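You operate a simulated robot arm through the tools that you are given. There is no shell and no other tool. Be economical: measure what you need, move in short steps, check, and stop when the job is done.

You are at the controls of a simulated two-armed robot. One attempt, no reset.

TASK
Fetch the bark carton and stand it on the lamp shelf of the nursery bench. Pick up the dibber with one hand, pass it to the other hand and put it on the top of the small cream scale. Take the orange tub on the lamp shelf of the nursery bench and put it away on the shelf under the steel bench. Fetch the probe labelled "P2" from the top of the wooden bench and stand it on the middle of the wooden bench. Take the white small potted plant from the top of the wooden bench and leave it on the left low shelf of the steel table. Take the yellow scoop on the top of the lab bench and put it away on the top of the wooden bench. Count the seed tubes on the top of the store bench, then put as many of the blue tablets from the top of the store bench on the top of the steel pump bench. Take the red tiny potted plant from the free end of the steel table and leave it on top of the carton on the top of the store bench. Open the left drawer of the cream cabinet, put the jar with the blue lid in the inside of the left drawer of the cream cabinet, then shut the drawer. Pull the right drawer of the lab bench open. Do these in any order. Set down upright: bark carton, probe, small potted plant, tiny potted plant, jar with the blue lid.

It is judged by the outcome, as a careful person would: the job done as asked, and still so three seconds after it is handed in. It fails if anything else is knocked over, pushed out of place, dropped, spilled or broken. A push-on lid holds only when it is set on centred and level and pressed home; a screw cap is set on level and turned clockwise until tight.

THE ROBOT
Two 7-joint arms with two-finger grippers on one trunk, on a base that drives. Base frame: it is fixed to the floor where the robot stands at the start and does not move with it; the origin is under the middle of the robot, x ahead of it, y to its left, z up; the surface under the hand at the start is at about z = 76. Lengths are in cm, angles in rad, forces in N, time in s.
The left shoulder is at the start at [7.8, 15.1, 93.8], the right one opposite. With the tool pointing down near the work surface each hand reaches from about 30 to 80 cm from the robot's upright axis, wherever it stands, measured 20 degrees to its own side. Places, roughly: bark carton [50, -25, 75]; blue tablet (4x4x2 cm) [-10, 440, 80]; carton [-25, 425, 75]; dibber (9x5x12 cm) [60, -10, 80]; inside of the left drawer of the cream cabinet [-870, -70, 60]; jar with the blue lid [-875, -75, 75]; lamp shelf of the nursery bench [100, -160, 110]; left drawer of the cream cabinet [-860, -70, 60]; left low shelf of the steel table [-100, 110, 30]; middle of the wooden bench [60, 30, 80]; orange tub (20x25x10 cm) [90, -130, 110]; probe [50, -50, 75]; right drawer of the lab bench [-530, 400, 70]; seed tube [-50, 425, 75]; shelf under the steel bench [70, 210, 20]; small potted plant [50, 25, 75]; tiny potted plant [-100, 275, 75]; top of the small cream scale [-170, 110, 60]; top of the steel pump bench [-290, 420, 80]; top of the wooden bench [70, 30, 80]; yellow scoop (8x18x7 cm) [-730, 430, 80]. Payload 2.54 kg a hand.
The tool frame of a hand sits at the grasp point between the pads (the TCP): z along the fingers, y along the line on which they close. The tips reach 3 cm beyond it. Largest opening 11.6 cm; the body of the gripper starts 9.5 cm behind the TCP.
Orientation is that of the tool frame in the base frame, as [roll, pitch, yaw] about the fixed x, y, z axes, in that order (R = Rz(yaw) Ry(pitch) Rx(roll)). With the fingers straight down and closing along the base's y, the tool's x points along the base's -x, its y along +y and its z along -z.

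THE INTERFACE
- The arms move only by the tool servo_tool. It takes "left_deltas", "right_deltas" or both (then of equal length, played together; a hand with none holds still); each is a list of rows, each a list of 3 entries, a list of its own where there are three numbers: the turn, a rotation vector about the tool's x, y, z in units of 120 degrees (1.0 is 120 degrees), then the shift along the tool's x, y, z in units of 150 mm (1.0 is 150 mm), then the gripper command, from -1 (shut) to 1 (fully open), values between in proportion. In form: [[[rx, ry, rz], [dx, dy, dz], jaw], ...]. A call has 1 to 12 rows; each row is the pose to reach, as a shift and turn from the pose commanded when the call began, along the tool's axes at that moment. A call with a number of a shift or a turn outside -1 to 1 is refused whole. Each row takes 0.2 s and may step no farther than 5 cm and 0.15 rad from the row before; otherwise, or with a gripper value out of range, the whole call is refused. Where a pose cannot be reached the arm comes as near as it can. A force on the tool above 40 N (or 10 N above the force at the start of the call, whichever is more), or a blocked arm, ends the call early, and 0.2 s more pass. Each finger travels about 7.2 cm/s and halts on what it meets, pressing with about 25 N; the grip force reading is that of the motor and also rises with nothing between the fingers. The clock runs only during rows and for 0.2 s after the last one: add rows that repeat a pose to give the fingers time. It gives the time, the measured TCP pose, the force on the tool (base axes), the opening and the grip force at its end, in the units of the frame above (readings bear some noise), with the torque about the TCP (base axes, N m) and any sound that the robot's microphone picked up.
- Cameras (640 x 400 px; columns grow to the right, rows downward): "scene" is now at [15.74, 0.94, 107.12]; the picture's right is [0.09, -1.00, 0.00], its down [-0.43, -0.04, -0.90] and it looks along [0.90, 0.08, -0.43] (base axes); focal length 214 px, centre (320, 200). "left" rides on the left gripper at [6.9, 1.5, -12.2] in its tool frame; the picture's right is [-0.21, 0.98, 0.00], its down [-0.83, -0.18, -0.53] and it looks along [-0.52, -0.11, 0.85] (tool axes); focal length 251 px, centre (320, 200). "right" rides on the right gripper at [6.9, -1.5, -12.2] in its tool frame; the picture's right is [0.21, 0.98, 0.00], its down [-0.83, 0.18, -0.53] and it looks along [-0.52, 0.11, 0.85] (tool axes); focal length 251 px, centre (320, 200). There is no depth. A picture from a camera that has moved, and an enlarged one, comes with that camera's place and axes in the base frame and with its lens.
- get_image(camera): a new picture of that camera. No time passes.
- move_column(by): slides the trunk up (or, below 0, down) by that many cm; the arms and the scene camera ride with it, the base frame stays. It gives what a move gives, with no picture.
- roll_base(legs): drives the robot by 1 to 6 legs, each [ahead, left, turn to the left] in cm, cm and rad, along the robot's own axes; the way and the turn of a leg run together, so that a leg with both is an arc; at most 150 cm and 3.142 rad a leg. The arms and the cameras ride along, it lands a little off, and it stops where it bumps. It gives what a move gives.
- pan_tilt(pan, tilt): turns the head with the scene camera to pan (to the left, within 1.396 rad either way) and tilt (down, from -0.506 to 1.204), counted from straight ahead of the robot. It gives what a move gives.
- close_up(camera, box): a new picture of the part [left, top, right, bottom] of that camera's present view, enlarged. No time passes.
- job_done(): hands the job in; it is judged then, once.

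Go step by step. Nothing tells you exact positions but the pictures and the camera data: compare them with the known pose of the tool, close in by small moves and look again before you grip or let go. The budget is 567 turns and 370 pictures, counting those below and the enlarged ones. Unless the task says otherwise, let go and move clear before handing in, and close with one line.

The tools are called after "Request:" as name(argument=value, ...) on one line, values as JSON. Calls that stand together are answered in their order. servo_tool: Moves the arms, as the interface text tells. Its arguments: {"type":"object","properties":{"left_deltas":{"type":"array","items":{"type":"array"}},"right_deltas":{"type":"array","items":{"type":"array"}}},"required":[]} The other tools are called the same way: move_column (by) slides the trunk up or down; roll_base (legs) drives the base; pan_tilt (pan, tilt) turns the head that bears the scene camera; get_image (camera) takes a picture; close_up (camera, box) takes an enlarged picture of a part of a camera's view; job_done () hands the job in.

At the start:

```text
time_s: 0.0
left_ee_pos: [52.66, 5.81, 100.72]
left_tcp_rot: [-3.141, -0.001, -3.141]
left_contact_force: [-1.0, 1.1, -0.2]
left_moment: [0.0, -0.02, 0.0]
left_opening: 11.6
left_gripper_force: 0.1
right_ee_pos: [38.08, -35.66, 103.58]
right_tcp_rot: [3.141, 0.0, -3.141]
right_contact_force: [0.5, -0.1, 0.2]
right_moment: [-0.04, -0.01, -0.04]
right_opening: 11.59
right_gripper_force: 0.0
trunk travel left (down, up): [-17.5, 11.4]
robot x, y, heading: [0.06, 0.08, -0.002]
head pan, tilt: [0.091, 0.447]
```

scene: 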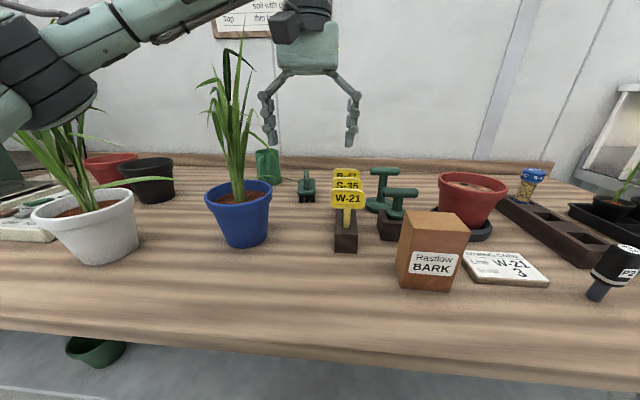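
right: 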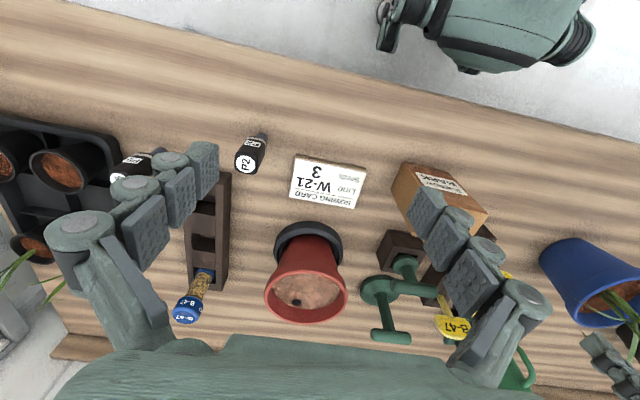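
left: 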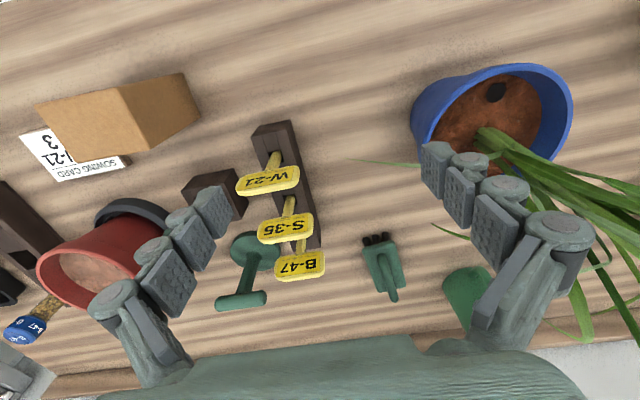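

I see the wooden bench with plants, labels, the bark carton, a P2 probe and green tools. I'll look closer at these before moving.

Request:
close_up(camera="scene", box=[300, 140, 460, 260])

Request:
close_up(camera="scene", box=[440, 140, 640, 310])

Request:
close_up(camera="right", box=[340, 140, 560, 360])

Request:
pan_tilt(pan=-0.9, tilt=0.45)

```text
3.33 times, centred on (380, 200) of scene
camera zoom: at [15.74, 0.94, 107.12], right [0.09, -1.0, 0.0], down [-0.43, -0.04, -0.9], along [0.9, 0.08, -0.43], focal length 715 px, centre (120, 200)
```

zoom: 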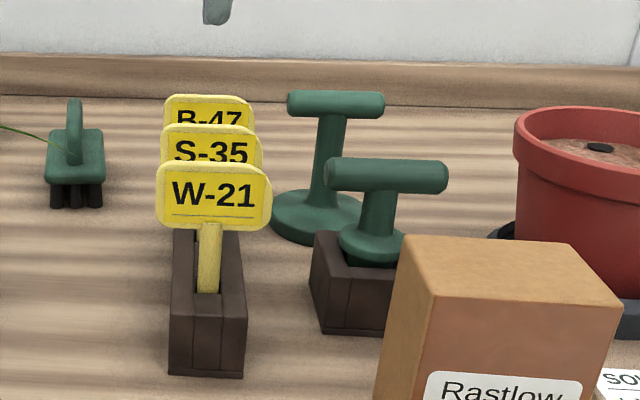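

```text
2.35 times, centred on (540, 225) of scene
camera zoom: at [15.74, 0.94, 107.12], right [0.09, -1.0, 0.0], down [-0.43, -0.04, -0.9], along [0.9, 0.08, -0.43], focal length 505 px, centre (-198, 141)
```

zoom: 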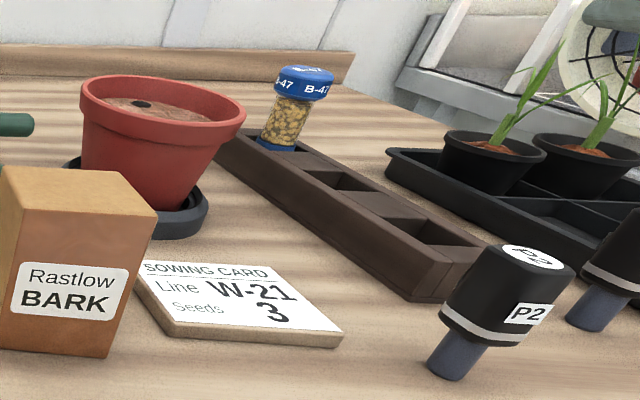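

```text
1.82 times, centred on (450, 250) of right
camera zoom: at [31.16, -37.14, 115.84], right [-0.21, 0.98, 0.0], down [0.83, 0.18, 0.53], along [0.52, 0.11, -0.85], focal length 457 px, centre (84, 109)
```

zoom: 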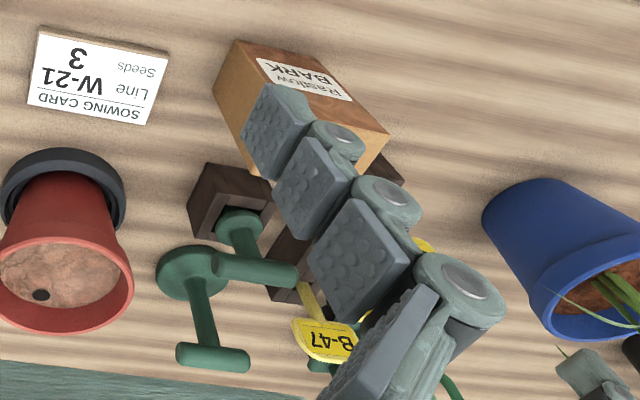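

```text
time_s: 1.3
left_ee_pos: [52.75, 5.77, 100.76]
left_tcp_rot: [3.141, 0.0, -3.141]
left_contact_force: [0.0, 1.0, 0.8]
left_moment: [-0.01, -0.01, 0.01]
left_opening: 11.6
left_gripper_force: 0.1
right_ee_pos: [38.14, -35.52, 103.61]
right_tcp_rot: [-3.14, 0.0, -3.141]
right_contact_force: [0.3, -0.1, -0.2]
right_moment: [0.03, -0.01, -0.03]
right_opening: 11.61
right_gripper_force: 0.0
trunk travel left (down, up): [-17.5, 11.4]
robot x, y, heading: [0.18, -0.04, -0.005]
head pan, tilt: [-0.901, 0.45]
```

Request:
get_image(camera="scene")

Request:
pan_tilt(pan=0.9, tilt=0.45)

Request:
get_image(camera="scene")

```text
363 pictures are left
camera scene: at [12.29, -7.09, 107.09], right [-0.78, -0.62, 0.0], down [-0.27, 0.34, -0.9], along [0.56, -0.71, -0.44], focal length 214 px, centre (320, 200)
```

scene: 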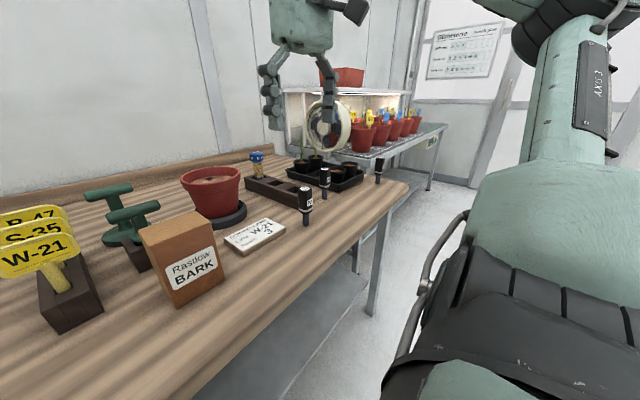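

```text
time_s: 3.1
left_ee_pos: [52.63, 5.72, 100.77]
left_tcp_rot: [3.141, 0.0, -3.141]
left_contact_force: [-0.1, -0.5, 0.6]
left_moment: [0.01, -0.01, 0.02]
left_opening: 11.59
left_gripper_force: 0.1
right_ee_pos: [38.05, -35.5, 103.61]
right_tcp_rot: [3.141, 0.001, -3.142]
right_contact_force: [0.2, -0.1, 0.5]
right_moment: [0.0, 0.03, 0.0]
right_opening: 11.57
right_gripper_force: 0.1
trunk travel left (down, up): [-17.5, 11.4]
robot x, y, heading: [-0.32, -0.25, -0.003]
head pan, tilt: [0.901, 0.45]
```

```text
362 pictures are left
camera scene: at [12.29, 7.31, 107.09], right [0.78, -0.62, 0.0], down [-0.27, -0.34, -0.9], along [0.56, 0.71, -0.44], focal length 214 px, centre (320, 200)
```

scene: 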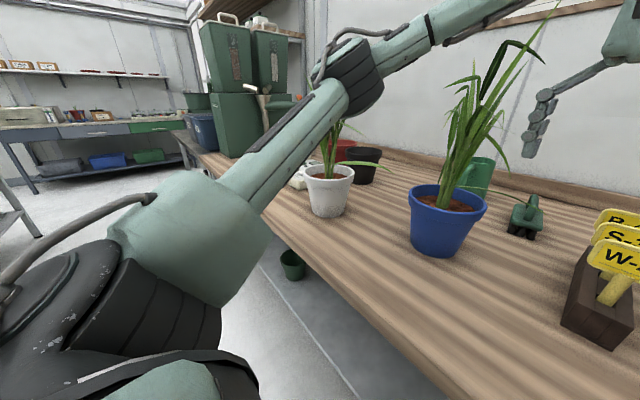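

The three probes stand in a row; P2 is nearest, at about (46,-44), top at z≈86. I'll bring the right hand over it.

Request:
servo_tool(right_deltas=[[[0, 0, 0], [-0.133, -0.14, 0.14], 1], [[0, 0, 0], [-0.267, -0.28, 0.28], 1], [[0, 0, 0], [-0.4, -0.42, 0.42], 1], [[0, 0, 0], [-0.533, -0.56, 0.56], 1], [[0, 0, 0], [-0.533, -0.56, 0.56], 1]])

Request:
get_image(camera="right")

Request:
pan_tilt(pan=-0.6, tilt=0.6)

Request:
get_image(camera="scene")

```text
time_s: 4.3
left_ee_pos: [52.62, 5.69, 100.78]
left_tcp_rot: [-3.141, 0.0, -3.142]
left_contact_force: [-0.4, 0.2, -0.5]
left_moment: [-0.02, -0.01, -0.02]
left_opening: 11.63
left_gripper_force: 0.1
right_ee_pos: [46.08, -44.1, 95.23]
right_tcp_rot: [-3.141, 0.001, -3.141]
right_contact_force: [-0.7, -0.2, -1.0]
right_moment: [0.0, -0.02, 0.04]
right_opening: 11.59
right_gripper_force: 0.0
trunk travel left (down, up): [-17.5, 11.4]
robot x, y, heading: [-0.07, -0.07, 0.002]
head pan, tilt: [0.901, 0.45]
```

```text
361 pictures are left
camera right: at [39.14, -45.67, 107.56], right [-0.21, 0.98, 0.0], down [0.83, 0.18, 0.53], along [0.52, 0.11, -0.85], focal length 251 px, centre (320, 200)
```

right: 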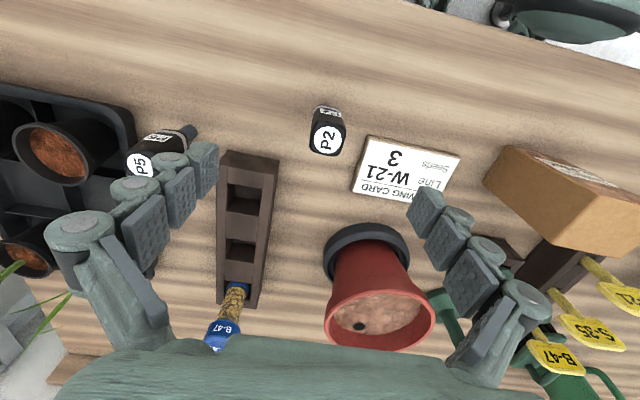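

```text
time_s: 5.9
left_ee_pos: [52.64, 5.78, 100.73]
left_tcp_rot: [-3.14, 0.0, -3.141]
left_contact_force: [-0.9, 0.6, 0.9]
left_moment: [-0.01, 0.01, 0.02]
left_opening: 11.59
left_gripper_force: 0.1
right_ee_pos: [46.01, -44.11, 95.37]
right_tcp_rot: [-3.141, -0.001, -3.141]
right_contact_force: [-0.3, -0.7, -0.8]
right_moment: [-0.06, -0.01, 0.0]
right_opening: 11.59
right_gripper_force: 0.1
trunk travel left (down, up): [-17.5, 11.4]
robot x, y, heading: [-0.31, 0.22, 0.002]
head pan, tilt: [-0.6, 0.6]
```

```text
360 pictures are left
camera scene: at [13.88, -4.88, 105.74], right [-0.56, -0.83, 0.0], down [-0.47, 0.32, -0.83], along [0.68, -0.47, -0.56], focal length 214 px, centre (320, 200)
```

scene: 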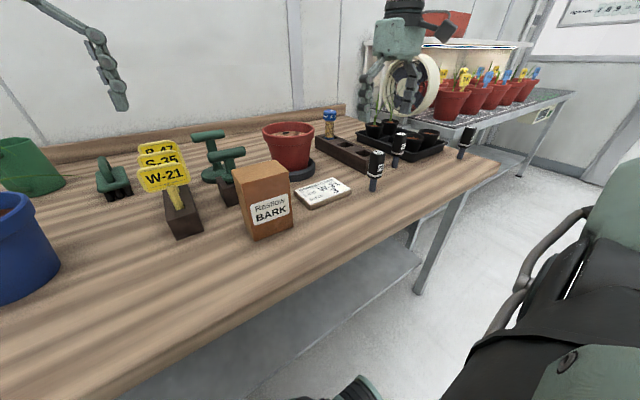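

P2 is right under the right hand (about 46,-43.8). I descend and close.

Request:
servo_tool(right_deltas=[[[0, 0, 0], [0, 0.013, 0.2], 1], [[0, 0, 0], [0, 0.013, 0.45], 1], [[0, 0, 0], [0, 0.013, 0.65], 1], [[0, 0, 0], [0, 0.013, 0.79], 1], [[0, 0, 0], [0, 0.013, 0.79], 1], [[0, 0, 0], [0, 0.013, 0.79], -1], [[0, 0, 0], [0, 0.013, 0.79], -1], [[0, 0, 0], [0, 0.013, 0.79], -1], [[0, 0, 0], [0, 0.013, 0.79], -1], [[0, 0, 0], [0, 0.013, 0.79], -1], [[0, 0, 0], [0, 0.013, 0.79], -1]])

Request:
get_image(camera="scene")

```text
time_s: 8.3
left_ee_pos: [52.67, 5.63, 100.73]
left_tcp_rot: [-3.141, 0.0, 3.141]
left_contact_force: [0.2, -0.5, 0.5]
left_moment: [-0.01, -0.03, 0.03]
left_opening: 11.6
left_gripper_force: 0.0
right_ee_pos: [45.9, -43.83, 83.4]
right_tcp_rot: [-3.141, -0.001, 3.141]
right_contact_force: [-0.3, 0.2, 0.6]
right_moment: [0.03, -0.02, 0.02]
right_opening: 2.9
right_gripper_force: 25.2
trunk travel left (down, up): [-17.5, 11.4]
robot x, y, heading: [0.38, 0.05, -0.005]
head pan, tilt: [-0.6, 0.6]
```

```text
359 pictures are left
camera scene: at [13.88, -4.89, 105.74], right [-0.56, -0.83, 0.0], down [-0.47, 0.32, -0.83], along [0.68, -0.47, -0.56], focal length 214 px, centre (320, 200)
```

scene: 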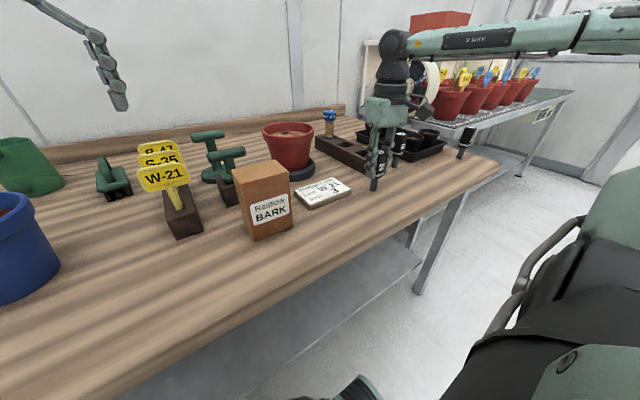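

Grip is good (2.9 cm). I lift P2 clear, then back off and drive left to view the middle of the bench.

Request:
servo_tool(right_deltas=[[[0, 0, 0], [0, 0, -0.3], -1], [[0, 0, 0], [0, 0, -0.6], -1], [[0, 0, 0], [0, 0, -0.9], -1], [[0, 0, 0], [0, 0, -1], -1]])

Request:
roll_base(legs=[[-40, 0, 0], [0, 45, 0]])

Request:
pan_tilt(pan=0, tilt=0.4)

Request:
get_image(camera="scene")

```text
time_s: 9.3
left_ee_pos: [52.54, 5.71, 100.71]
left_tcp_rot: [-3.141, 0.001, -3.141]
left_contact_force: [0.9, -0.2, 0.0]
left_moment: [0.02, 0.03, -0.03]
left_opening: 11.58
left_gripper_force: 0.1
right_ee_pos: [45.97, -43.73, 98.37]
right_tcp_rot: [3.14, -0.003, 3.142]
right_contact_force: [-0.5, -1.1, -0.3]
right_moment: [0.03, -0.02, -0.02]
right_opening: 2.9
right_gripper_force: 24.7
trunk travel left (down, up): [-17.5, 11.4]
robot x, y, heading: [-0.04, -0.25, -0.004]
head pan, tilt: [-0.6, 0.6]
```

```text
time_s: 16.2
left_ee_pos: [12.29, 49.71, 100.9]
left_tcp_rot: [3.141, -0.001, 3.138]
left_contact_force: [0.0, 0.2, -0.1]
left_moment: [0.01, 0.0, -0.03]
left_opening: 11.62
left_gripper_force: 0.0
right_ee_pos: [5.61, 0.32, 98.29]
right_tcp_rot: [-3.141, 0.001, 3.135]
right_contact_force: [-0.8, 0.2, -0.2]
right_moment: [0.0, -0.01, 0.01]
right_opening: 2.87
right_gripper_force: 25.0
trunk travel left (down, up): [-17.5, 11.4]
robot x, y, heading: [-40.51, 44.19, -0.003]
head pan, tilt: [-0.6, 0.6]
```

```text
time_s: 17.2
left_ee_pos: [12.37, 49.81, 100.74]
left_tcp_rot: [3.141, 0.001, 3.137]
left_contact_force: [-0.1, -0.1, 0.2]
left_moment: [0.0, 0.0, -0.01]
left_opening: 11.6
left_gripper_force: 0.0
right_ee_pos: [5.64, 0.26, 98.34]
right_tcp_rot: [3.141, -0.001, 3.139]
right_contact_force: [0.3, -0.1, -0.5]
right_moment: [0.0, 0.0, -0.01]
right_opening: 2.9
right_gripper_force: 24.9
trunk travel left (down, up): [-17.5, 11.4]
robot x, y, heading: [-40.0, 43.69, -0.006]
head pan, tilt: [0.0, 0.4]
```

```text
358 pictures are left
camera scene: at [-24.45, 44.18, 107.56], right [0.0, -1.0, 0.0], down [-0.39, 0.0, -0.92], along [0.92, 0.0, -0.39], focal length 214 px, centre (320, 200)
```

scene: 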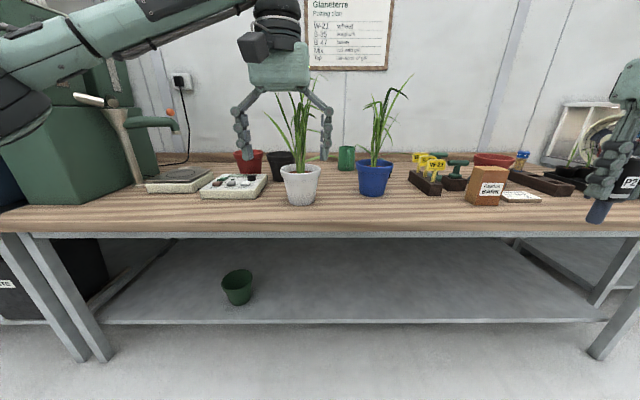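

Request:
close_up(camera="scene", box=[220, 80, 440, 220])

Request:
get_image(camera="left")

```text
2.86 times, centred on (330, 150) of scene
camera zoom: at [-24.45, 44.18, 107.56], right [0.0, -1.0, 0.0], down [-0.39, 0.0, -0.92], along [0.92, 0.0, -0.39], focal length 613 px, centre (291, 343)
```

zoom: 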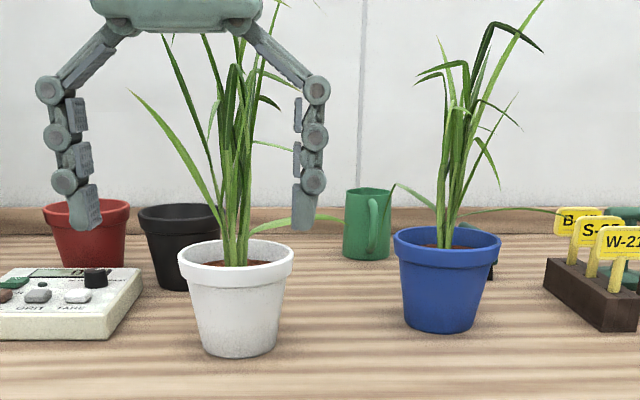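

```text
356 pictures are left
camera left: at [5.41, 51.19, 112.96], right [0.22, 0.98, 0.0], down [0.83, -0.18, 0.53], along [0.52, -0.12, -0.85], focal length 251 px, centre (320, 200)
```

left: 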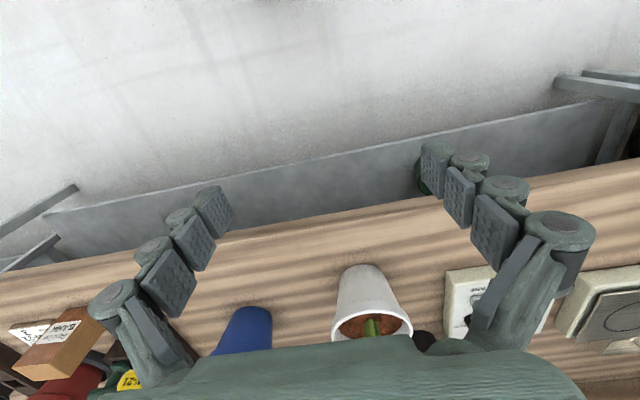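

White pot: base at about (50.3, 50.8), base ⌀9.3, rim ⌀14.5, so it has to be grasped low with the fingers horizontal. I test turning the left hand fingers-forward, then rolled so its camera is on top.

Request:
servo_tool(left_deltas=[[[0, -0.07, 0], [0, 0, 0], 1], [[0, -0.14, 0], [0, 0, 0], 1], [[0, -0.21, 0], [0, 0, 0], 1], [[0, -0.28, 0], [0, 0, 0], 1], [[0, -0.35, 0], [0, 0, 0], 1], [[0, -0.42, 0], [0, 0, 0], 1], [[0, -0.49, 0], [0, 0, 0], 1], [[0, -0.56, 0], [0, 0, 0], 1], [[0, -0.63, 0], [0, 0, 0], 1], [[0, -0.7, 0], [0, 0, 0], 1], [[0, -0.75, 0], [0, 0, 0], 1], [[0, -0.75, 0], [0, 0, 0], 1]])

Request:
get_image(camera="scene")

```text
time_s: 19.8
left_ee_pos: [12.3, 49.7, 100.75]
left_tcp_rot: [-0.463, 1.57, -0.467]
left_contact_force: [-0.4, -0.9, 0.7]
left_moment: [0.0, 0.02, 0.0]
left_opening: 11.62
left_gripper_force: 0.0
right_ee_pos: [5.58, 0.45, 98.34]
right_tcp_rot: [-3.141, 0.001, 3.139]
right_contact_force: [0.2, -0.1, 0.1]
right_moment: [0.01, -0.05, -0.05]
right_opening: 2.88
right_gripper_force: 24.9
trunk travel left (down, up): [-17.5, 11.4]
robot x, y, heading: [-40.15, 44.0, -0.007]
head pan, tilt: [0.0, 0.4]
```

```text
355 pictures are left
camera scene: at [-24.45, 44.19, 107.56], right [0.0, -1.0, 0.0], down [-0.39, 0.0, -0.92], along [0.92, 0.0, -0.39], focal length 214 px, centre (320, 200)
```

scene: 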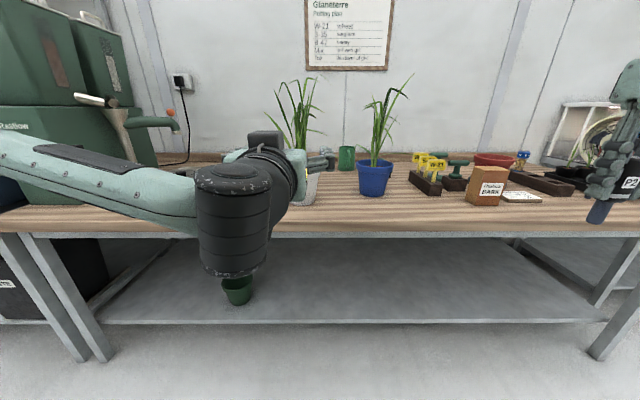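

Request:
get_image(camera="left")

Request:
close_up(camera="scene", box=[170, 110, 370, 280])

```text
354 pictures are left
camera left: at [0.12, 51.26, 93.84], right [0.0, 0.98, 0.21], down [-0.54, -0.18, 0.83], along [0.84, -0.12, 0.52], focal length 251 px, centre (320, 200)
```

left: 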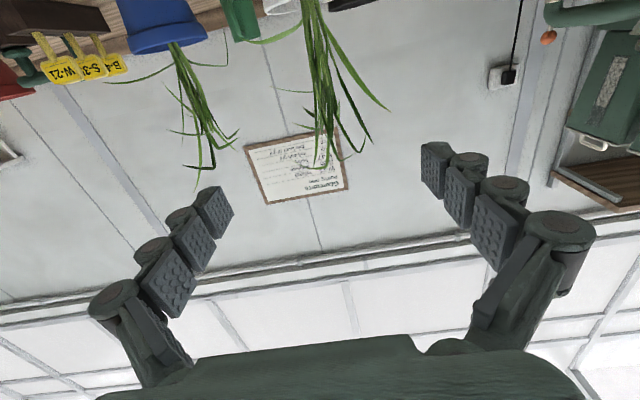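

```text
2.35 times, centred on (270, 195) of scene
camera zoom: at [-24.45, 44.19, 107.56], right [0.0, -1.0, 0.0], down [-0.39, 0.0, -0.92], along [0.92, 0.0, -0.39], focal length 505 px, centre (438, 212)
```

zoom: 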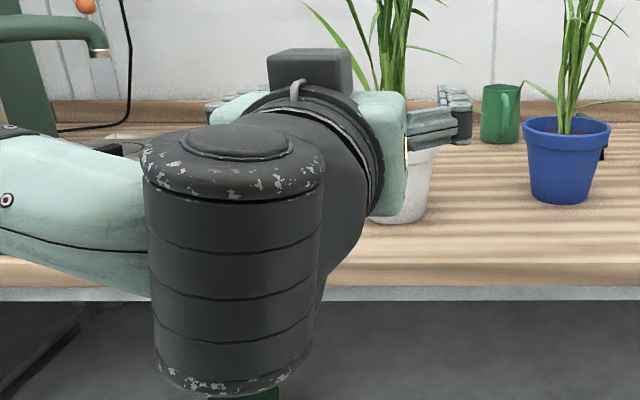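

The fingers-forward pose is reachable. I'll lower the hand in front of the bench with fingers sloping 15° down, then drive ahead to the white pot.

Request:
servo_tool(left_deltas=[[[0, 0.06, 0], [0.3, 0.03, 0], 1], [[0, 0.125, 0], [0.6, 0.06, 0], 1], [[0, 0.125, 0], [0.9, 0.087, 0], 1], [[0, 0.125, 0], [1.0, 0.087, 0], 1]])

Request:
servo_tool(left_deltas=[[[0, 0, 0], [0.28, 0, 0.075], 1], [[0, 0, 0], [0.435, 0, 0.117], 1], [[0, 0, 0], [0.435, 0, 0.117], 1]])

Request:
get_image(camera="scene")

Request:
get_image(camera="left")

```text
time_s: 20.8
left_ee_pos: [12.42, 50.9, 85.68]
left_tcp_rot: [-3.137, 1.309, 3.14]
left_contact_force: [-0.7, -0.1, -0.9]
left_moment: [0.0, -0.01, -0.01]
left_opening: 11.61
left_gripper_force: 0.1
right_ee_pos: [5.65, 0.33, 98.37]
right_tcp_rot: [3.14, 0.001, 3.139]
right_contact_force: [-0.1, -0.5, -0.9]
right_moment: [0.04, 0.03, 0.03]
right_opening: 2.89
right_gripper_force: 24.7
trunk travel left (down, up): [-17.5, 11.4]
robot x, y, heading: [-40.42, 44.2, -0.009]
head pan, tilt: [0.0, 0.4]
```

```text
time_s: 21.6
left_ee_pos: [12.33, 50.84, 79.14]
left_tcp_rot: [-3.139, 1.31, 3.14]
left_contact_force: [-0.2, 0.6, 0.6]
left_moment: [-0.01, 0.02, -0.03]
left_opening: 11.62
left_gripper_force: 0.1
right_ee_pos: [5.65, 0.19, 98.33]
right_tcp_rot: [-3.141, 0.001, 3.139]
right_contact_force: [-1.4, -0.9, -0.2]
right_moment: [0.02, 0.01, -0.04]
right_opening: 2.93
right_gripper_force: 24.9
trunk travel left (down, up): [-17.5, 11.4]
robot x, y, heading: [-40.09, 44.26, -0.007]
head pan, tilt: [0.0, 0.4]
```

```text
352 pictures are left
camera scene: at [-24.45, 44.19, 107.56], right [0.0, -1.0, 0.0], down [-0.39, 0.0, -0.92], along [0.92, 0.0, -0.39], focal length 214 px, centre (320, 200)
```

scene: 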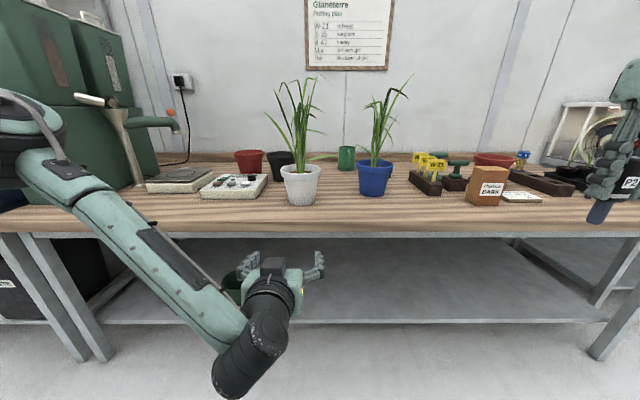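

```text
351 pictures are left
camera left: at [-1.24, 52.37, 75.59], right [0.06, 0.98, 0.21], down [-0.3, -0.18, 0.94], along [0.95, -0.12, 0.29], focal length 251 px, centre (320, 200)
```

left: 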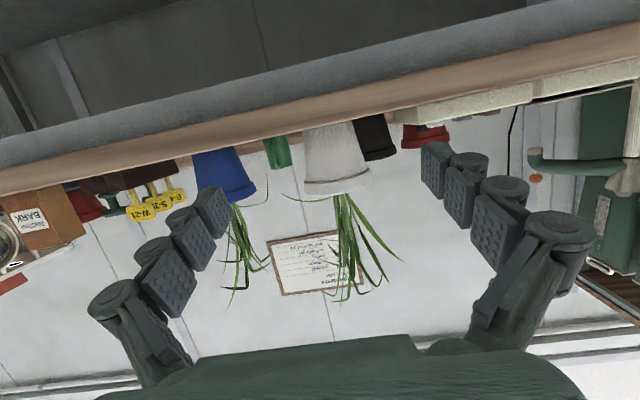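

I tilt the hand a bit more (28° down) for wrist clearance at the bench edge, raise it slightly, then drive forward.

Request:
servo_tool(left_deltas=[[[0, 0.054, 0], [-0.065, 0, -0.02], 1], [[0, 0.108, 0], [-0.129, 0, -0.035], 1], [[0, 0.108, 0], [-0.129, 0, -0.035], 1]])

Request:
roll_base(legs=[[20, 0, 0.007]])

Request:
get_image(camera="scene")

Request:
get_image(camera="left")

```text
time_s: 22.4
left_ee_pos: [12.41, 50.91, 81.06]
left_tcp_rot: [3.141, 1.083, 3.139]
left_contact_force: [0.5, -0.4, -0.5]
left_moment: [-0.01, -0.02, 0.02]
left_opening: 11.61
left_gripper_force: 0.0
right_ee_pos: [5.59, 0.31, 98.22]
right_tcp_rot: [-3.14, 0.0, 3.139]
right_contact_force: [-0.2, -0.9, -0.3]
right_moment: [-0.03, -0.02, 0.02]
right_opening: 2.9
right_gripper_force: 25.2
trunk travel left (down, up): [-17.5, 11.4]
robot x, y, heading: [-40.08, 44.15, -0.001]
head pan, tilt: [0.0, 0.4]
```

```text
time_s: 23.9
left_ee_pos: [32.11, 51.22, 80.99]
left_tcp_rot: [3.141, 1.082, -3.141]
left_contact_force: [0.1, -0.2, 0.2]
left_moment: [0.02, -0.01, 0.0]
left_opening: 11.59
left_gripper_force: 0.0
right_ee_pos: [25.5, 0.42, 98.33]
right_tcp_rot: [3.141, 0.001, -3.141]
right_contact_force: [1.5, 0.3, -1.4]
right_moment: [-0.02, 0.04, 0.02]
right_opening: 2.9
right_gripper_force: 25.0
trunk travel left (down, up): [-17.5, 11.4]
robot x, y, heading: [-20.76, 44.55, 0.0]
head pan, tilt: [0.0, 0.4]
```

```text
350 pictures are left
camera scene: at [-4.71, 44.23, 107.55], right [0.0, -1.0, 0.0], down [-0.39, 0.0, -0.92], along [0.92, 0.0, -0.39], focal length 214 px, centre (320, 200)
```

scene: 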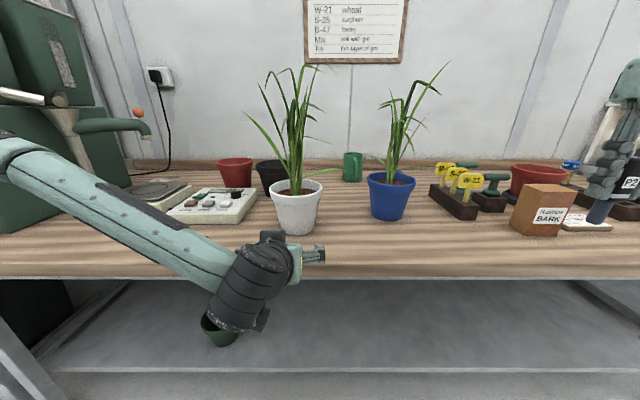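

```text
349 pictures are left
camera left: at [18.0, 52.57, 80.69], right [0.1, 0.98, 0.19], down [-0.08, -0.18, 0.98], along [0.99, -0.11, 0.06], focal length 251 px, centre (320, 200)
```

left: 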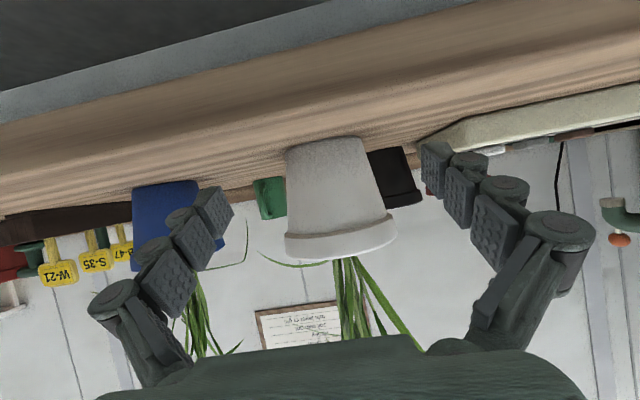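

Pot axis is about (50.0, 50.9). I advance the hand 9 cm and check wrist and finger clearance.

Request:
servo_tool(left_deltas=[[[0, 0, 0], [-0.11, -0.02, 0.28], 1], [[0, 0, 0], [-0.223, -0.02, 0.561], 1], [[0, 0, 0], [-0.223, -0.02, 0.561], 1]])

Request:
get_image(camera="left")

Request:
close_up(camera="scene", box=[180, 140, 400, 300])

```text
time_s: 24.8
left_ee_pos: [41.11, 50.89, 80.28]
left_tcp_rot: [3.141, 1.083, -3.141]
left_contact_force: [0.1, 0.7, -0.1]
left_moment: [-0.02, -0.01, 0.02]
left_opening: 11.59
left_gripper_force: 0.1
right_ee_pos: [25.54, 0.46, 98.34]
right_tcp_rot: [3.141, 0.001, 3.14]
right_contact_force: [-1.0, -0.3, -1.0]
right_moment: [0.02, 0.01, 0.0]
right_opening: 2.9
right_gripper_force: 24.6
trunk travel left (down, up): [-17.5, 11.4]
robot x, y, heading: [-20.48, 44.35, 0.002]
head pan, tilt: [0.0, 0.4]
```

```text
348 pictures are left
camera left: at [27.14, 52.33, 79.95], right [0.1, 0.98, 0.19], down [-0.08, -0.18, 0.98], along [0.99, -0.11, 0.06], focal length 251 px, centre (320, 200)
```

left: 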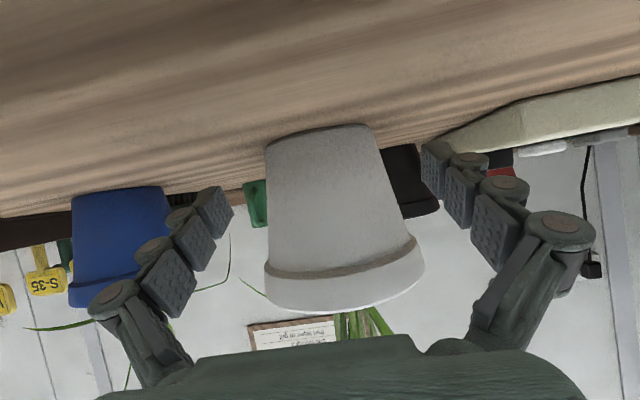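

```text
2.50 times, centred on (290, 220) of scene
camera zoom: at [-4.74, 44.23, 107.56], right [0.0, -1.0, 0.0], down [-0.39, 0.0, -0.92], along [0.92, 0.0, -0.39], focal length 536 px, centre (395, 150)
```

zoom: 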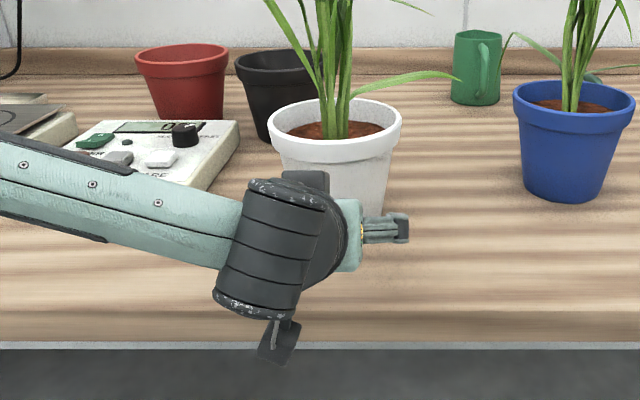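

Pot is centred between the fingers. I steepen slightly to keep the hand's camera off the bench and slide the fingers around the base.

Request:
servo_tool(left_deltas=[[[0, 0.05, 0], [0, 0, 0], 1], [[0, 0.05, 0], [-0.06, 0, 0.14], 1], [[0, 0.05, 0], [-0.12, 0, 0.28], 1], [[0, 0.05, 0], [-0.187, 0, 0.422], 1], [[0, 0.05, 0], [-0.187, 0, 0.422], 1]])

Request:
get_image(camera="left")

Request:
close_up(camera="scene", box=[180, 140, 400, 300])

```text
time_s: 25.9
left_ee_pos: [48.17, 50.85, 79.47]
left_tcp_rot: [-3.141, 0.978, -3.14]
left_contact_force: [0.0, 0.6, -0.7]
left_moment: [0.0, 0.03, 0.01]
left_opening: 11.62
left_gripper_force: 0.0
right_ee_pos: [25.59, 0.52, 98.24]
right_tcp_rot: [3.14, 0.0, -3.142]
right_contact_force: [0.6, 0.5, 0.2]
right_moment: [-0.01, 0.01, -0.01]
right_opening: 2.92
right_gripper_force: 25.1
trunk travel left (down, up): [-17.5, 11.4]
robot x, y, heading: [-20.71, 44.05, -0.002]
head pan, tilt: [0.0, 0.4]
```

```text
346 pictures are left
camera left: at [34.09, 52.3, 80.65], right [0.12, 0.98, 0.18], down [0.02, -0.18, 0.98], along [0.99, -0.11, -0.04], focal length 251 px, centre (320, 200)
```

left: 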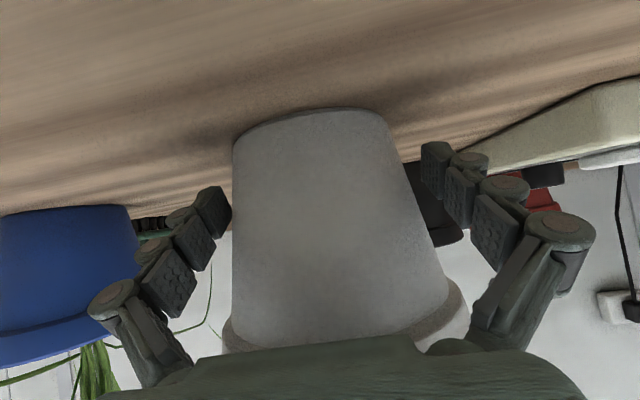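

```text
2.50 times, centred on (290, 220) of scene
camera zoom: at [-4.74, 44.23, 107.56], right [0.0, -1.0, 0.0], down [-0.39, 0.0, -0.92], along [0.92, 0.0, -0.39], focal length 536 px, centre (395, 150)
```

zoom: 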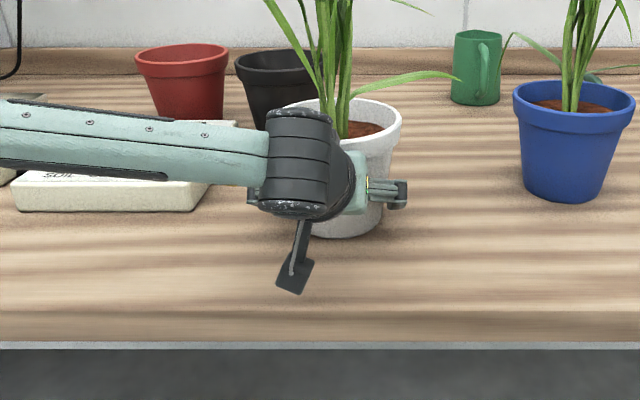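

Request:
servo_tool(left_deltas=[[[0, 0, 0], [-0.025, 0, 0.037], 1], [[0, 0, 0], [-0.025, 0, 0.037], 0], [[0, 0, 0], [-0.025, 0, 0.037], 0.4], [[0, 0, 0], [-0.025, 0, 0.037], 0], [[0, 0, 0], [-0.025, 0, 0.037], -1], [[0, 0, 0], [-0.025, 0, 0.037], -1], [[0, 0, 0], [-0.025, 0, 0.037], -1]])

Request:
get_image(camera="left")

```text
time_s: 27.6
left_ee_pos: [48.72, 50.8, 79.59]
left_tcp_rot: [-3.141, 0.98, 3.139]
left_contact_force: [-0.6, -4.7, 2.9]
left_moment: [-0.07, -0.03, -0.1]
left_opening: 10.6
left_gripper_force: 25.6
right_ee_pos: [25.48, 0.37, 98.34]
right_tcp_rot: [3.14, -0.001, -3.141]
right_contact_force: [-0.7, 0.8, -0.2]
right_moment: [0.0, 0.04, 0.0]
right_opening: 2.91
right_gripper_force: 24.5
trunk travel left (down, up): [-17.5, 11.4]
robot x, y, heading: [-20.51, 43.85, 0.0]
head pan, tilt: [0.0, 0.4]
```

```text
344 pictures are left
camera left: at [34.67, 52.27, 80.77], right [0.12, 0.98, 0.18], down [0.02, -0.18, 0.98], along [0.99, -0.11, -0.04], focal length 251 px, centre (320, 200)
```

left: 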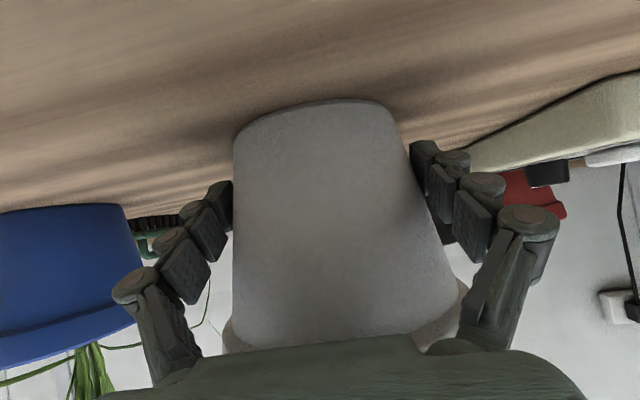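

Gripped at 10.6 cm. I lift a few cm and check.

Request:
servo_tool(left_deltas=[[[0, 0, 0], [-0.11, 0, -0.075], -1], [[0, 0, 0], [-0.22, 0, -0.15], -1], [[0, 0, 0], [-0.33, 0, -0.22], -1], [[0, 0, 0], [-0.33, 0, -0.22], -1]])

Request:
get_image(camera="scene")

```text
time_s: 28.6
left_ee_pos: [48.93, 51.07, 85.44]
left_tcp_rot: [-3.141, 0.977, -3.139]
left_contact_force: [0.5, -0.2, -9.1]
left_moment: [0.0, 0.13, 0.0]
left_opening: 10.64
left_gripper_force: 25.5
right_ee_pos: [25.67, 0.53, 98.19]
right_tcp_rot: [-3.141, -0.002, -3.141]
right_contact_force: [0.6, -0.3, -0.8]
right_moment: [0.0, 0.0, 0.02]
right_opening: 2.9
right_gripper_force: 25.5
trunk travel left (down, up): [-17.5, 11.4]
robot x, y, heading: [-20.19, 43.81, 0.0]
head pan, tilt: [0.0, 0.4]
```

```text
343 pictures are left
camera scene: at [-4.65, 44.24, 107.54], right [0.0, -1.0, 0.0], down [-0.39, 0.0, -0.92], along [0.92, 0.0, -0.39], focal length 214 px, centre (320, 200)
```

scene: 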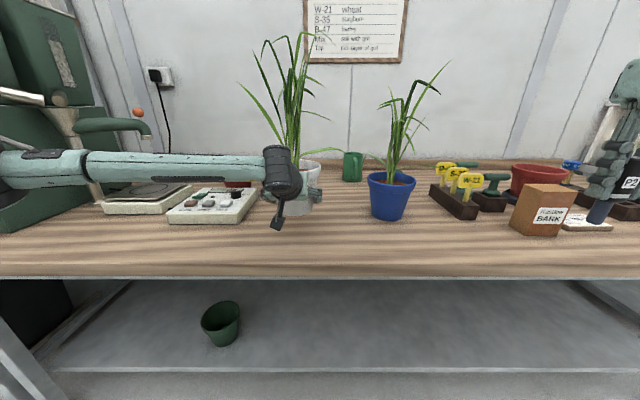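

The plant hangs steady (≈9 N) and upright. I pull it back and up to make room for placing the probe.

Request:
servo_tool(left_deltas=[[[0, 0, 0], [0.03, 0, -0.29], -1], [[0, 0, 0], [0.06, 0, -0.58], -1], [[0, 0, 0], [0.1, 0, -0.87], -1], [[0, 0, 0], [0.15, 0, -1.0], -1], [[0, 0, 0], [0.15, 0, -1.0], -1]])

Request:
pan_tilt(pan=0.4, tilt=0.4)

Request:
get_image(camera="scene")

```text
time_s: 29.8
left_ee_pos: [34.93, 50.82, 91.88]
left_tcp_rot: [-3.142, 0.978, -3.14]
left_contact_force: [-0.8, 0.4, -9.0]
left_moment: [0.0, 0.16, -0.01]
left_opening: 10.58
left_gripper_force: 25.3
right_ee_pos: [25.54, 0.47, 98.33]
right_tcp_rot: [3.139, -0.002, 3.141]
right_contact_force: [0.8, -0.8, 0.3]
right_moment: [-0.02, 0.0, 0.01]
right_opening: 2.91
right_gripper_force: 25.3
trunk travel left (down, up): [-17.5, 11.4]
robot x, y, heading: [-20.96, 44.11, -0.003]
head pan, tilt: [0.0, 0.4]
```

```text
time_s: 30.6
left_ee_pos: [35.09, 50.87, 91.85]
left_tcp_rot: [-3.141, 0.979, -3.141]
left_contact_force: [0.4, -0.1, -9.1]
left_moment: [-0.02, 0.13, 0.0]
left_opening: 10.59
left_gripper_force: 24.9
right_ee_pos: [25.71, 0.36, 98.16]
right_tcp_rot: [3.14, 0.0, -3.141]
right_contact_force: [0.0, -0.2, -1.0]
right_moment: [-0.01, -0.01, 0.03]
right_opening: 2.92
right_gripper_force: 24.9
trunk travel left (down, up): [-17.5, 11.4]
robot x, y, heading: [-20.33, 43.95, -0.004]
head pan, tilt: [0.4, 0.4]
```

```text
342 pictures are left
camera scene: at [-5.4, 47.83, 107.54], right [0.39, -0.92, 0.0], down [-0.36, -0.15, -0.92], along [0.85, 0.36, -0.39], focal length 214 px, centre (320, 200)
```

scene: 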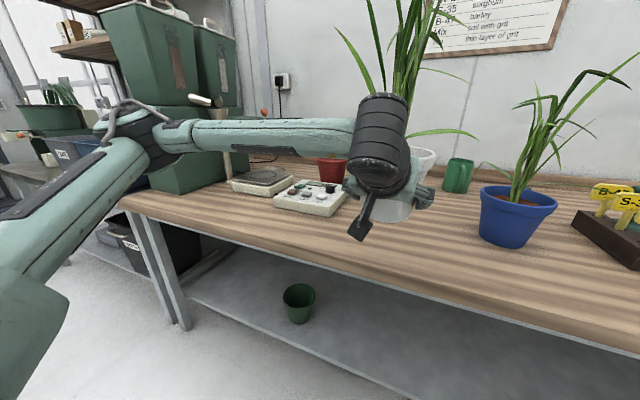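

Request:
servo_tool(left_deltas=[[[0, 0, 0], [0, 0.3, 0], -1], [[0, 0, 0], [0, 0.55, 0], -1], [[0, 0, 0], [0, 0.55, 0], -1]])

Request:
roll_base(legs=[[13, 5, 0]])

Request:
pan_tilt(pan=-0.2, tilt=0.45)

Request:
get_image(camera="scene")

```text
time_s: 31.4
left_ee_pos: [35.0, 59.07, 92.07]
left_tcp_rot: [-3.141, 0.978, 3.141]
left_contact_force: [-0.1, 1.3, -9.2]
left_moment: [-0.04, 0.17, -0.01]
left_opening: 10.58
left_gripper_force: 24.8
right_ee_pos: [25.68, 0.52, 98.28]
right_tcp_rot: [3.141, -0.001, 3.142]
right_contact_force: [0.2, 0.9, -0.8]
right_moment: [0.0, -0.01, 0.01]
right_opening: 2.87
right_gripper_force: 24.8
trunk travel left (down, up): [-17.5, 11.4]
robot x, y, heading: [-20.33, 44.32, 0.005]
head pan, tilt: [0.4, 0.4]
```

```text
time_s: 32.8
left_ee_pos: [48.02, 64.01, 91.99]
left_tcp_rot: [-3.141, 0.976, -3.139]
left_contact_force: [0.6, 0.6, -9.1]
left_moment: [0.01, 0.1, 0.01]
left_opening: 10.57
left_gripper_force: 25.4
right_ee_pos: [38.57, 5.46, 98.36]
right_tcp_rot: [-3.14, -0.002, 3.141]
right_contact_force: [0.2, -0.3, -0.7]
right_moment: [-0.01, 0.04, 0.0]
right_opening: 2.9
right_gripper_force: 24.9
trunk travel left (down, up): [-17.5, 11.4]
robot x, y, heading: [-7.51, 49.09, -0.001]
head pan, tilt: [0.4, 0.4]
```

```text
time_s: 33.8
left_ee_pos: [48.08, 63.94, 92.02]
left_tcp_rot: [-3.141, 0.975, 3.141]
left_contact_force: [0.3, -0.1, -9.8]
left_moment: [-0.02, 0.16, 0.0]
left_opening: 10.56
left_gripper_force: 25.5
right_ee_pos: [38.61, 5.39, 98.31]
right_tcp_rot: [3.14, -0.001, 3.14]
right_contact_force: [-0.2, 0.3, -0.7]
right_moment: [0.01, 0.04, 0.02]
right_opening: 2.9
right_gripper_force: 25.1
trunk travel left (down, up): [-17.5, 11.4]
robot x, y, heading: [-7.42, 49.13, -0.001]
head pan, tilt: [-0.201, 0.45]
```

```text
341 pictures are left
camera scene: at [8.08, 47.38, 107.08], right [-0.2, -0.98, 0.0], down [-0.43, 0.09, -0.9], along [0.88, -0.18, -0.44], focal length 214 px, centre (320, 200)
```

scene: 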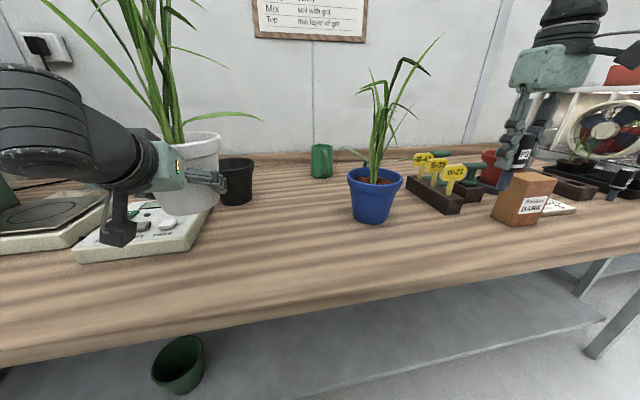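

Request:
servo_tool(right_deltas=[[[0, 0, 0], [0.1, 0.3, 0], -1], [[0, 0, 0], [0.1, 0.6, 0], -1], [[0, 0, 0], [0.1, 0.9, 0], -1], [[0, 0, 0], [0.1, 1.0, 0], -1]])

Request:
servo_tool(right_deltas=[[[0, 0, 0], [0, 0.3, 0], -1], [[0, 0, 0], [0, 0.6, 0], -1], [[0, 0, 0], [0, 0.9, 0], -1], [[0, 0, 0], [0, 1.0, 0], -1]])

Request:
get_image(camera="scene")

Request:
get_image(camera="right")

```text
time_s: 34.8
left_ee_pos: [48.05, 64.0, 91.94]
left_tcp_rot: [3.14, 0.975, 3.141]
left_contact_force: [-0.3, -0.4, -9.5]
left_moment: [0.02, 0.09, -0.01]
left_opening: 10.59
left_gripper_force: 25.1
right_ee_pos: [36.9, 20.53, 98.38]
right_tcp_rot: [-3.14, -0.001, 3.141]
right_contact_force: [0.1, 0.1, -0.8]
right_moment: [0.0, 0.0, -0.01]
right_opening: 2.92
right_gripper_force: 25.0
trunk travel left (down, up): [-17.5, 11.4]
robot x, y, heading: [-7.13, 49.12, 0.003]
head pan, tilt: [-0.201, 0.45]
```

```text
time_s: 35.8
left_ee_pos: [48.01, 63.96, 92.01]
left_tcp_rot: [-3.141, 0.976, 3.142]
left_contact_force: [0.2, 0.5, -9.8]
left_moment: [-0.01, 0.14, -0.03]
left_opening: 10.58
left_gripper_force: 24.7
right_ee_pos: [37.13, 35.61, 98.24]
right_tcp_rot: [3.141, -0.001, 3.141]
right_contact_force: [-0.1, -0.1, -0.3]
right_moment: [-0.01, -0.01, 0.02]
right_opening: 2.88
right_gripper_force: 25.1
trunk travel left (down, up): [-17.5, 11.4]
robot x, y, heading: [-7.8, 48.84, -0.004]
head pan, tilt: [-0.201, 0.45]
```

```text
340 pictures are left
camera scene: at [8.08, 47.38, 107.08], right [-0.2, -0.98, 0.0], down [-0.43, 0.09, -0.9], along [0.88, -0.18, -0.44], focal length 214 px, centre (320, 200)
```

scene: 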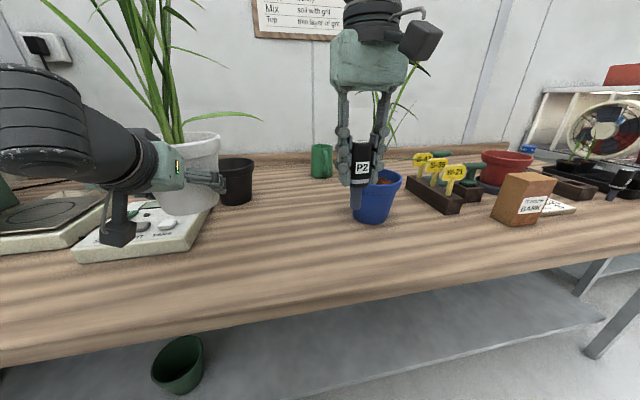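

```text
339 pictures are left
camera right: at [30.12, 33.98, 110.48], right [-0.21, 0.98, 0.0], down [0.83, 0.18, 0.53], along [0.52, 0.12, -0.85], focal length 251 px, centre (320, 200)
```

right: 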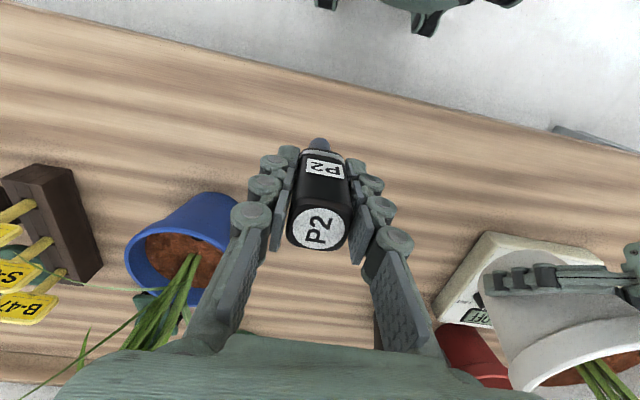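

Request:
servo_tool(right_deltas=[[[0, 0, 0], [-0.3, 0.05, 0], -1], [[0, 0, 0], [-0.6, 0.1, 0], -1], [[0, 0, 0], [-0.9, 0.1, 0], -1], [[0, 0, 0], [-1.0, 0.1, 0], -1]])

Request:
servo_tool(right_deltas=[[[0, 0, 0], [-0.3, 0, 0], -1], [[0, 0, 0], [-0.5, 0, 0.1], -1], [[0, 0, 0], [-0.5, 0, 0.4], -1], [[0, 0, 0], [-0.5, 0, 0.7], -1], [[0, 0, 0], [-0.5, 0, 0.85], -1], [[0, 0, 0], [-0.5, 0, 0.93], -1]])

Request:
get_image(camera="scene")

Request:
get_image(camera="right")

```text
time_s: 36.8
left_ee_pos: [48.04, 63.98, 92.02]
left_tcp_rot: [3.14, 0.975, -3.141]
left_contact_force: [-0.4, 0.0, -9.2]
left_moment: [0.02, 0.11, 0.0]
left_opening: 10.6
left_gripper_force: 24.8
right_ee_pos: [47.26, 34.0, 98.22]
right_tcp_rot: [3.141, 0.0, -3.141]
right_contact_force: [0.1, 0.0, -1.4]
right_moment: [-0.01, 0.03, -0.01]
right_opening: 2.91
right_gripper_force: 24.9
right hand out of reach, approached as far as the arm can: row 2, 3, 4
trunk travel left (down, up): [-17.5, 11.4]
robot x, y, heading: [-7.53, 49.24, 0.0]
head pan, tilt: [-0.201, 0.45]
```

```text
time_s: 38.1
left_ee_pos: [47.98, 63.78, 92.02]
left_tcp_rot: [-3.141, 0.977, 3.14]
left_contact_force: [0.1, 0.1, -9.4]
left_moment: [-0.02, 0.14, -0.04]
left_opening: 10.57
left_gripper_force: 24.9
right_ee_pos: [53.54, 32.62, 84.28]
right_tcp_rot: [3.141, 0.0, 3.141]
right_contact_force: [0.5, -0.2, -1.3]
right_moment: [0.02, -0.02, -0.02]
right_opening: 2.88
right_gripper_force: 25.1
right hand out of reach, approached as far as the arm can: row 1, 2, 3, 4, 5, 6
trunk travel left (down, up): [-17.5, 11.4]
robot x, y, heading: [-7.37, 49.2, 0.004]
head pan, tilt: [-0.201, 0.45]
```

```text
338 pictures are left
camera scene: at [8.08, 47.37, 107.08], right [-0.2, -0.98, 0.0], down [-0.43, 0.09, -0.9], along [0.88, -0.18, -0.44], focal length 214 px, centre (320, 200)
```

scene: 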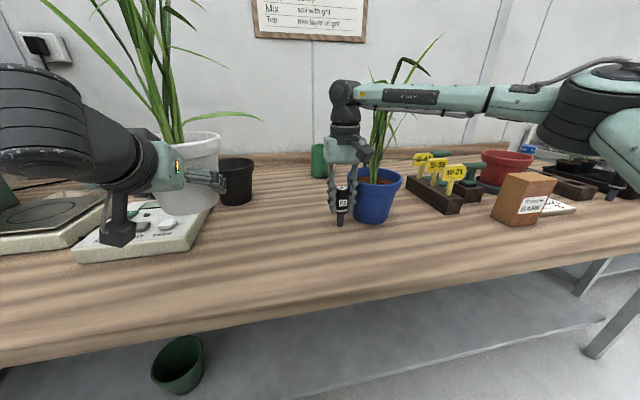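

```text
337 pictures are left
camera right: at [46.73, 31.05, 96.39], right [-0.21, 0.98, 0.0], down [0.83, 0.18, 0.53], along [0.52, 0.12, -0.85], focal length 251 px, centre (320, 200)
```

right: 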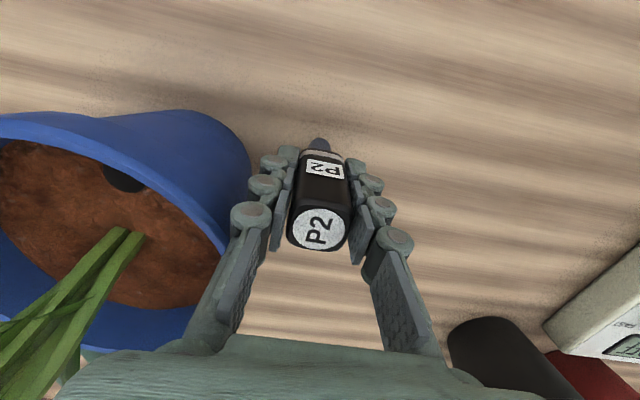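

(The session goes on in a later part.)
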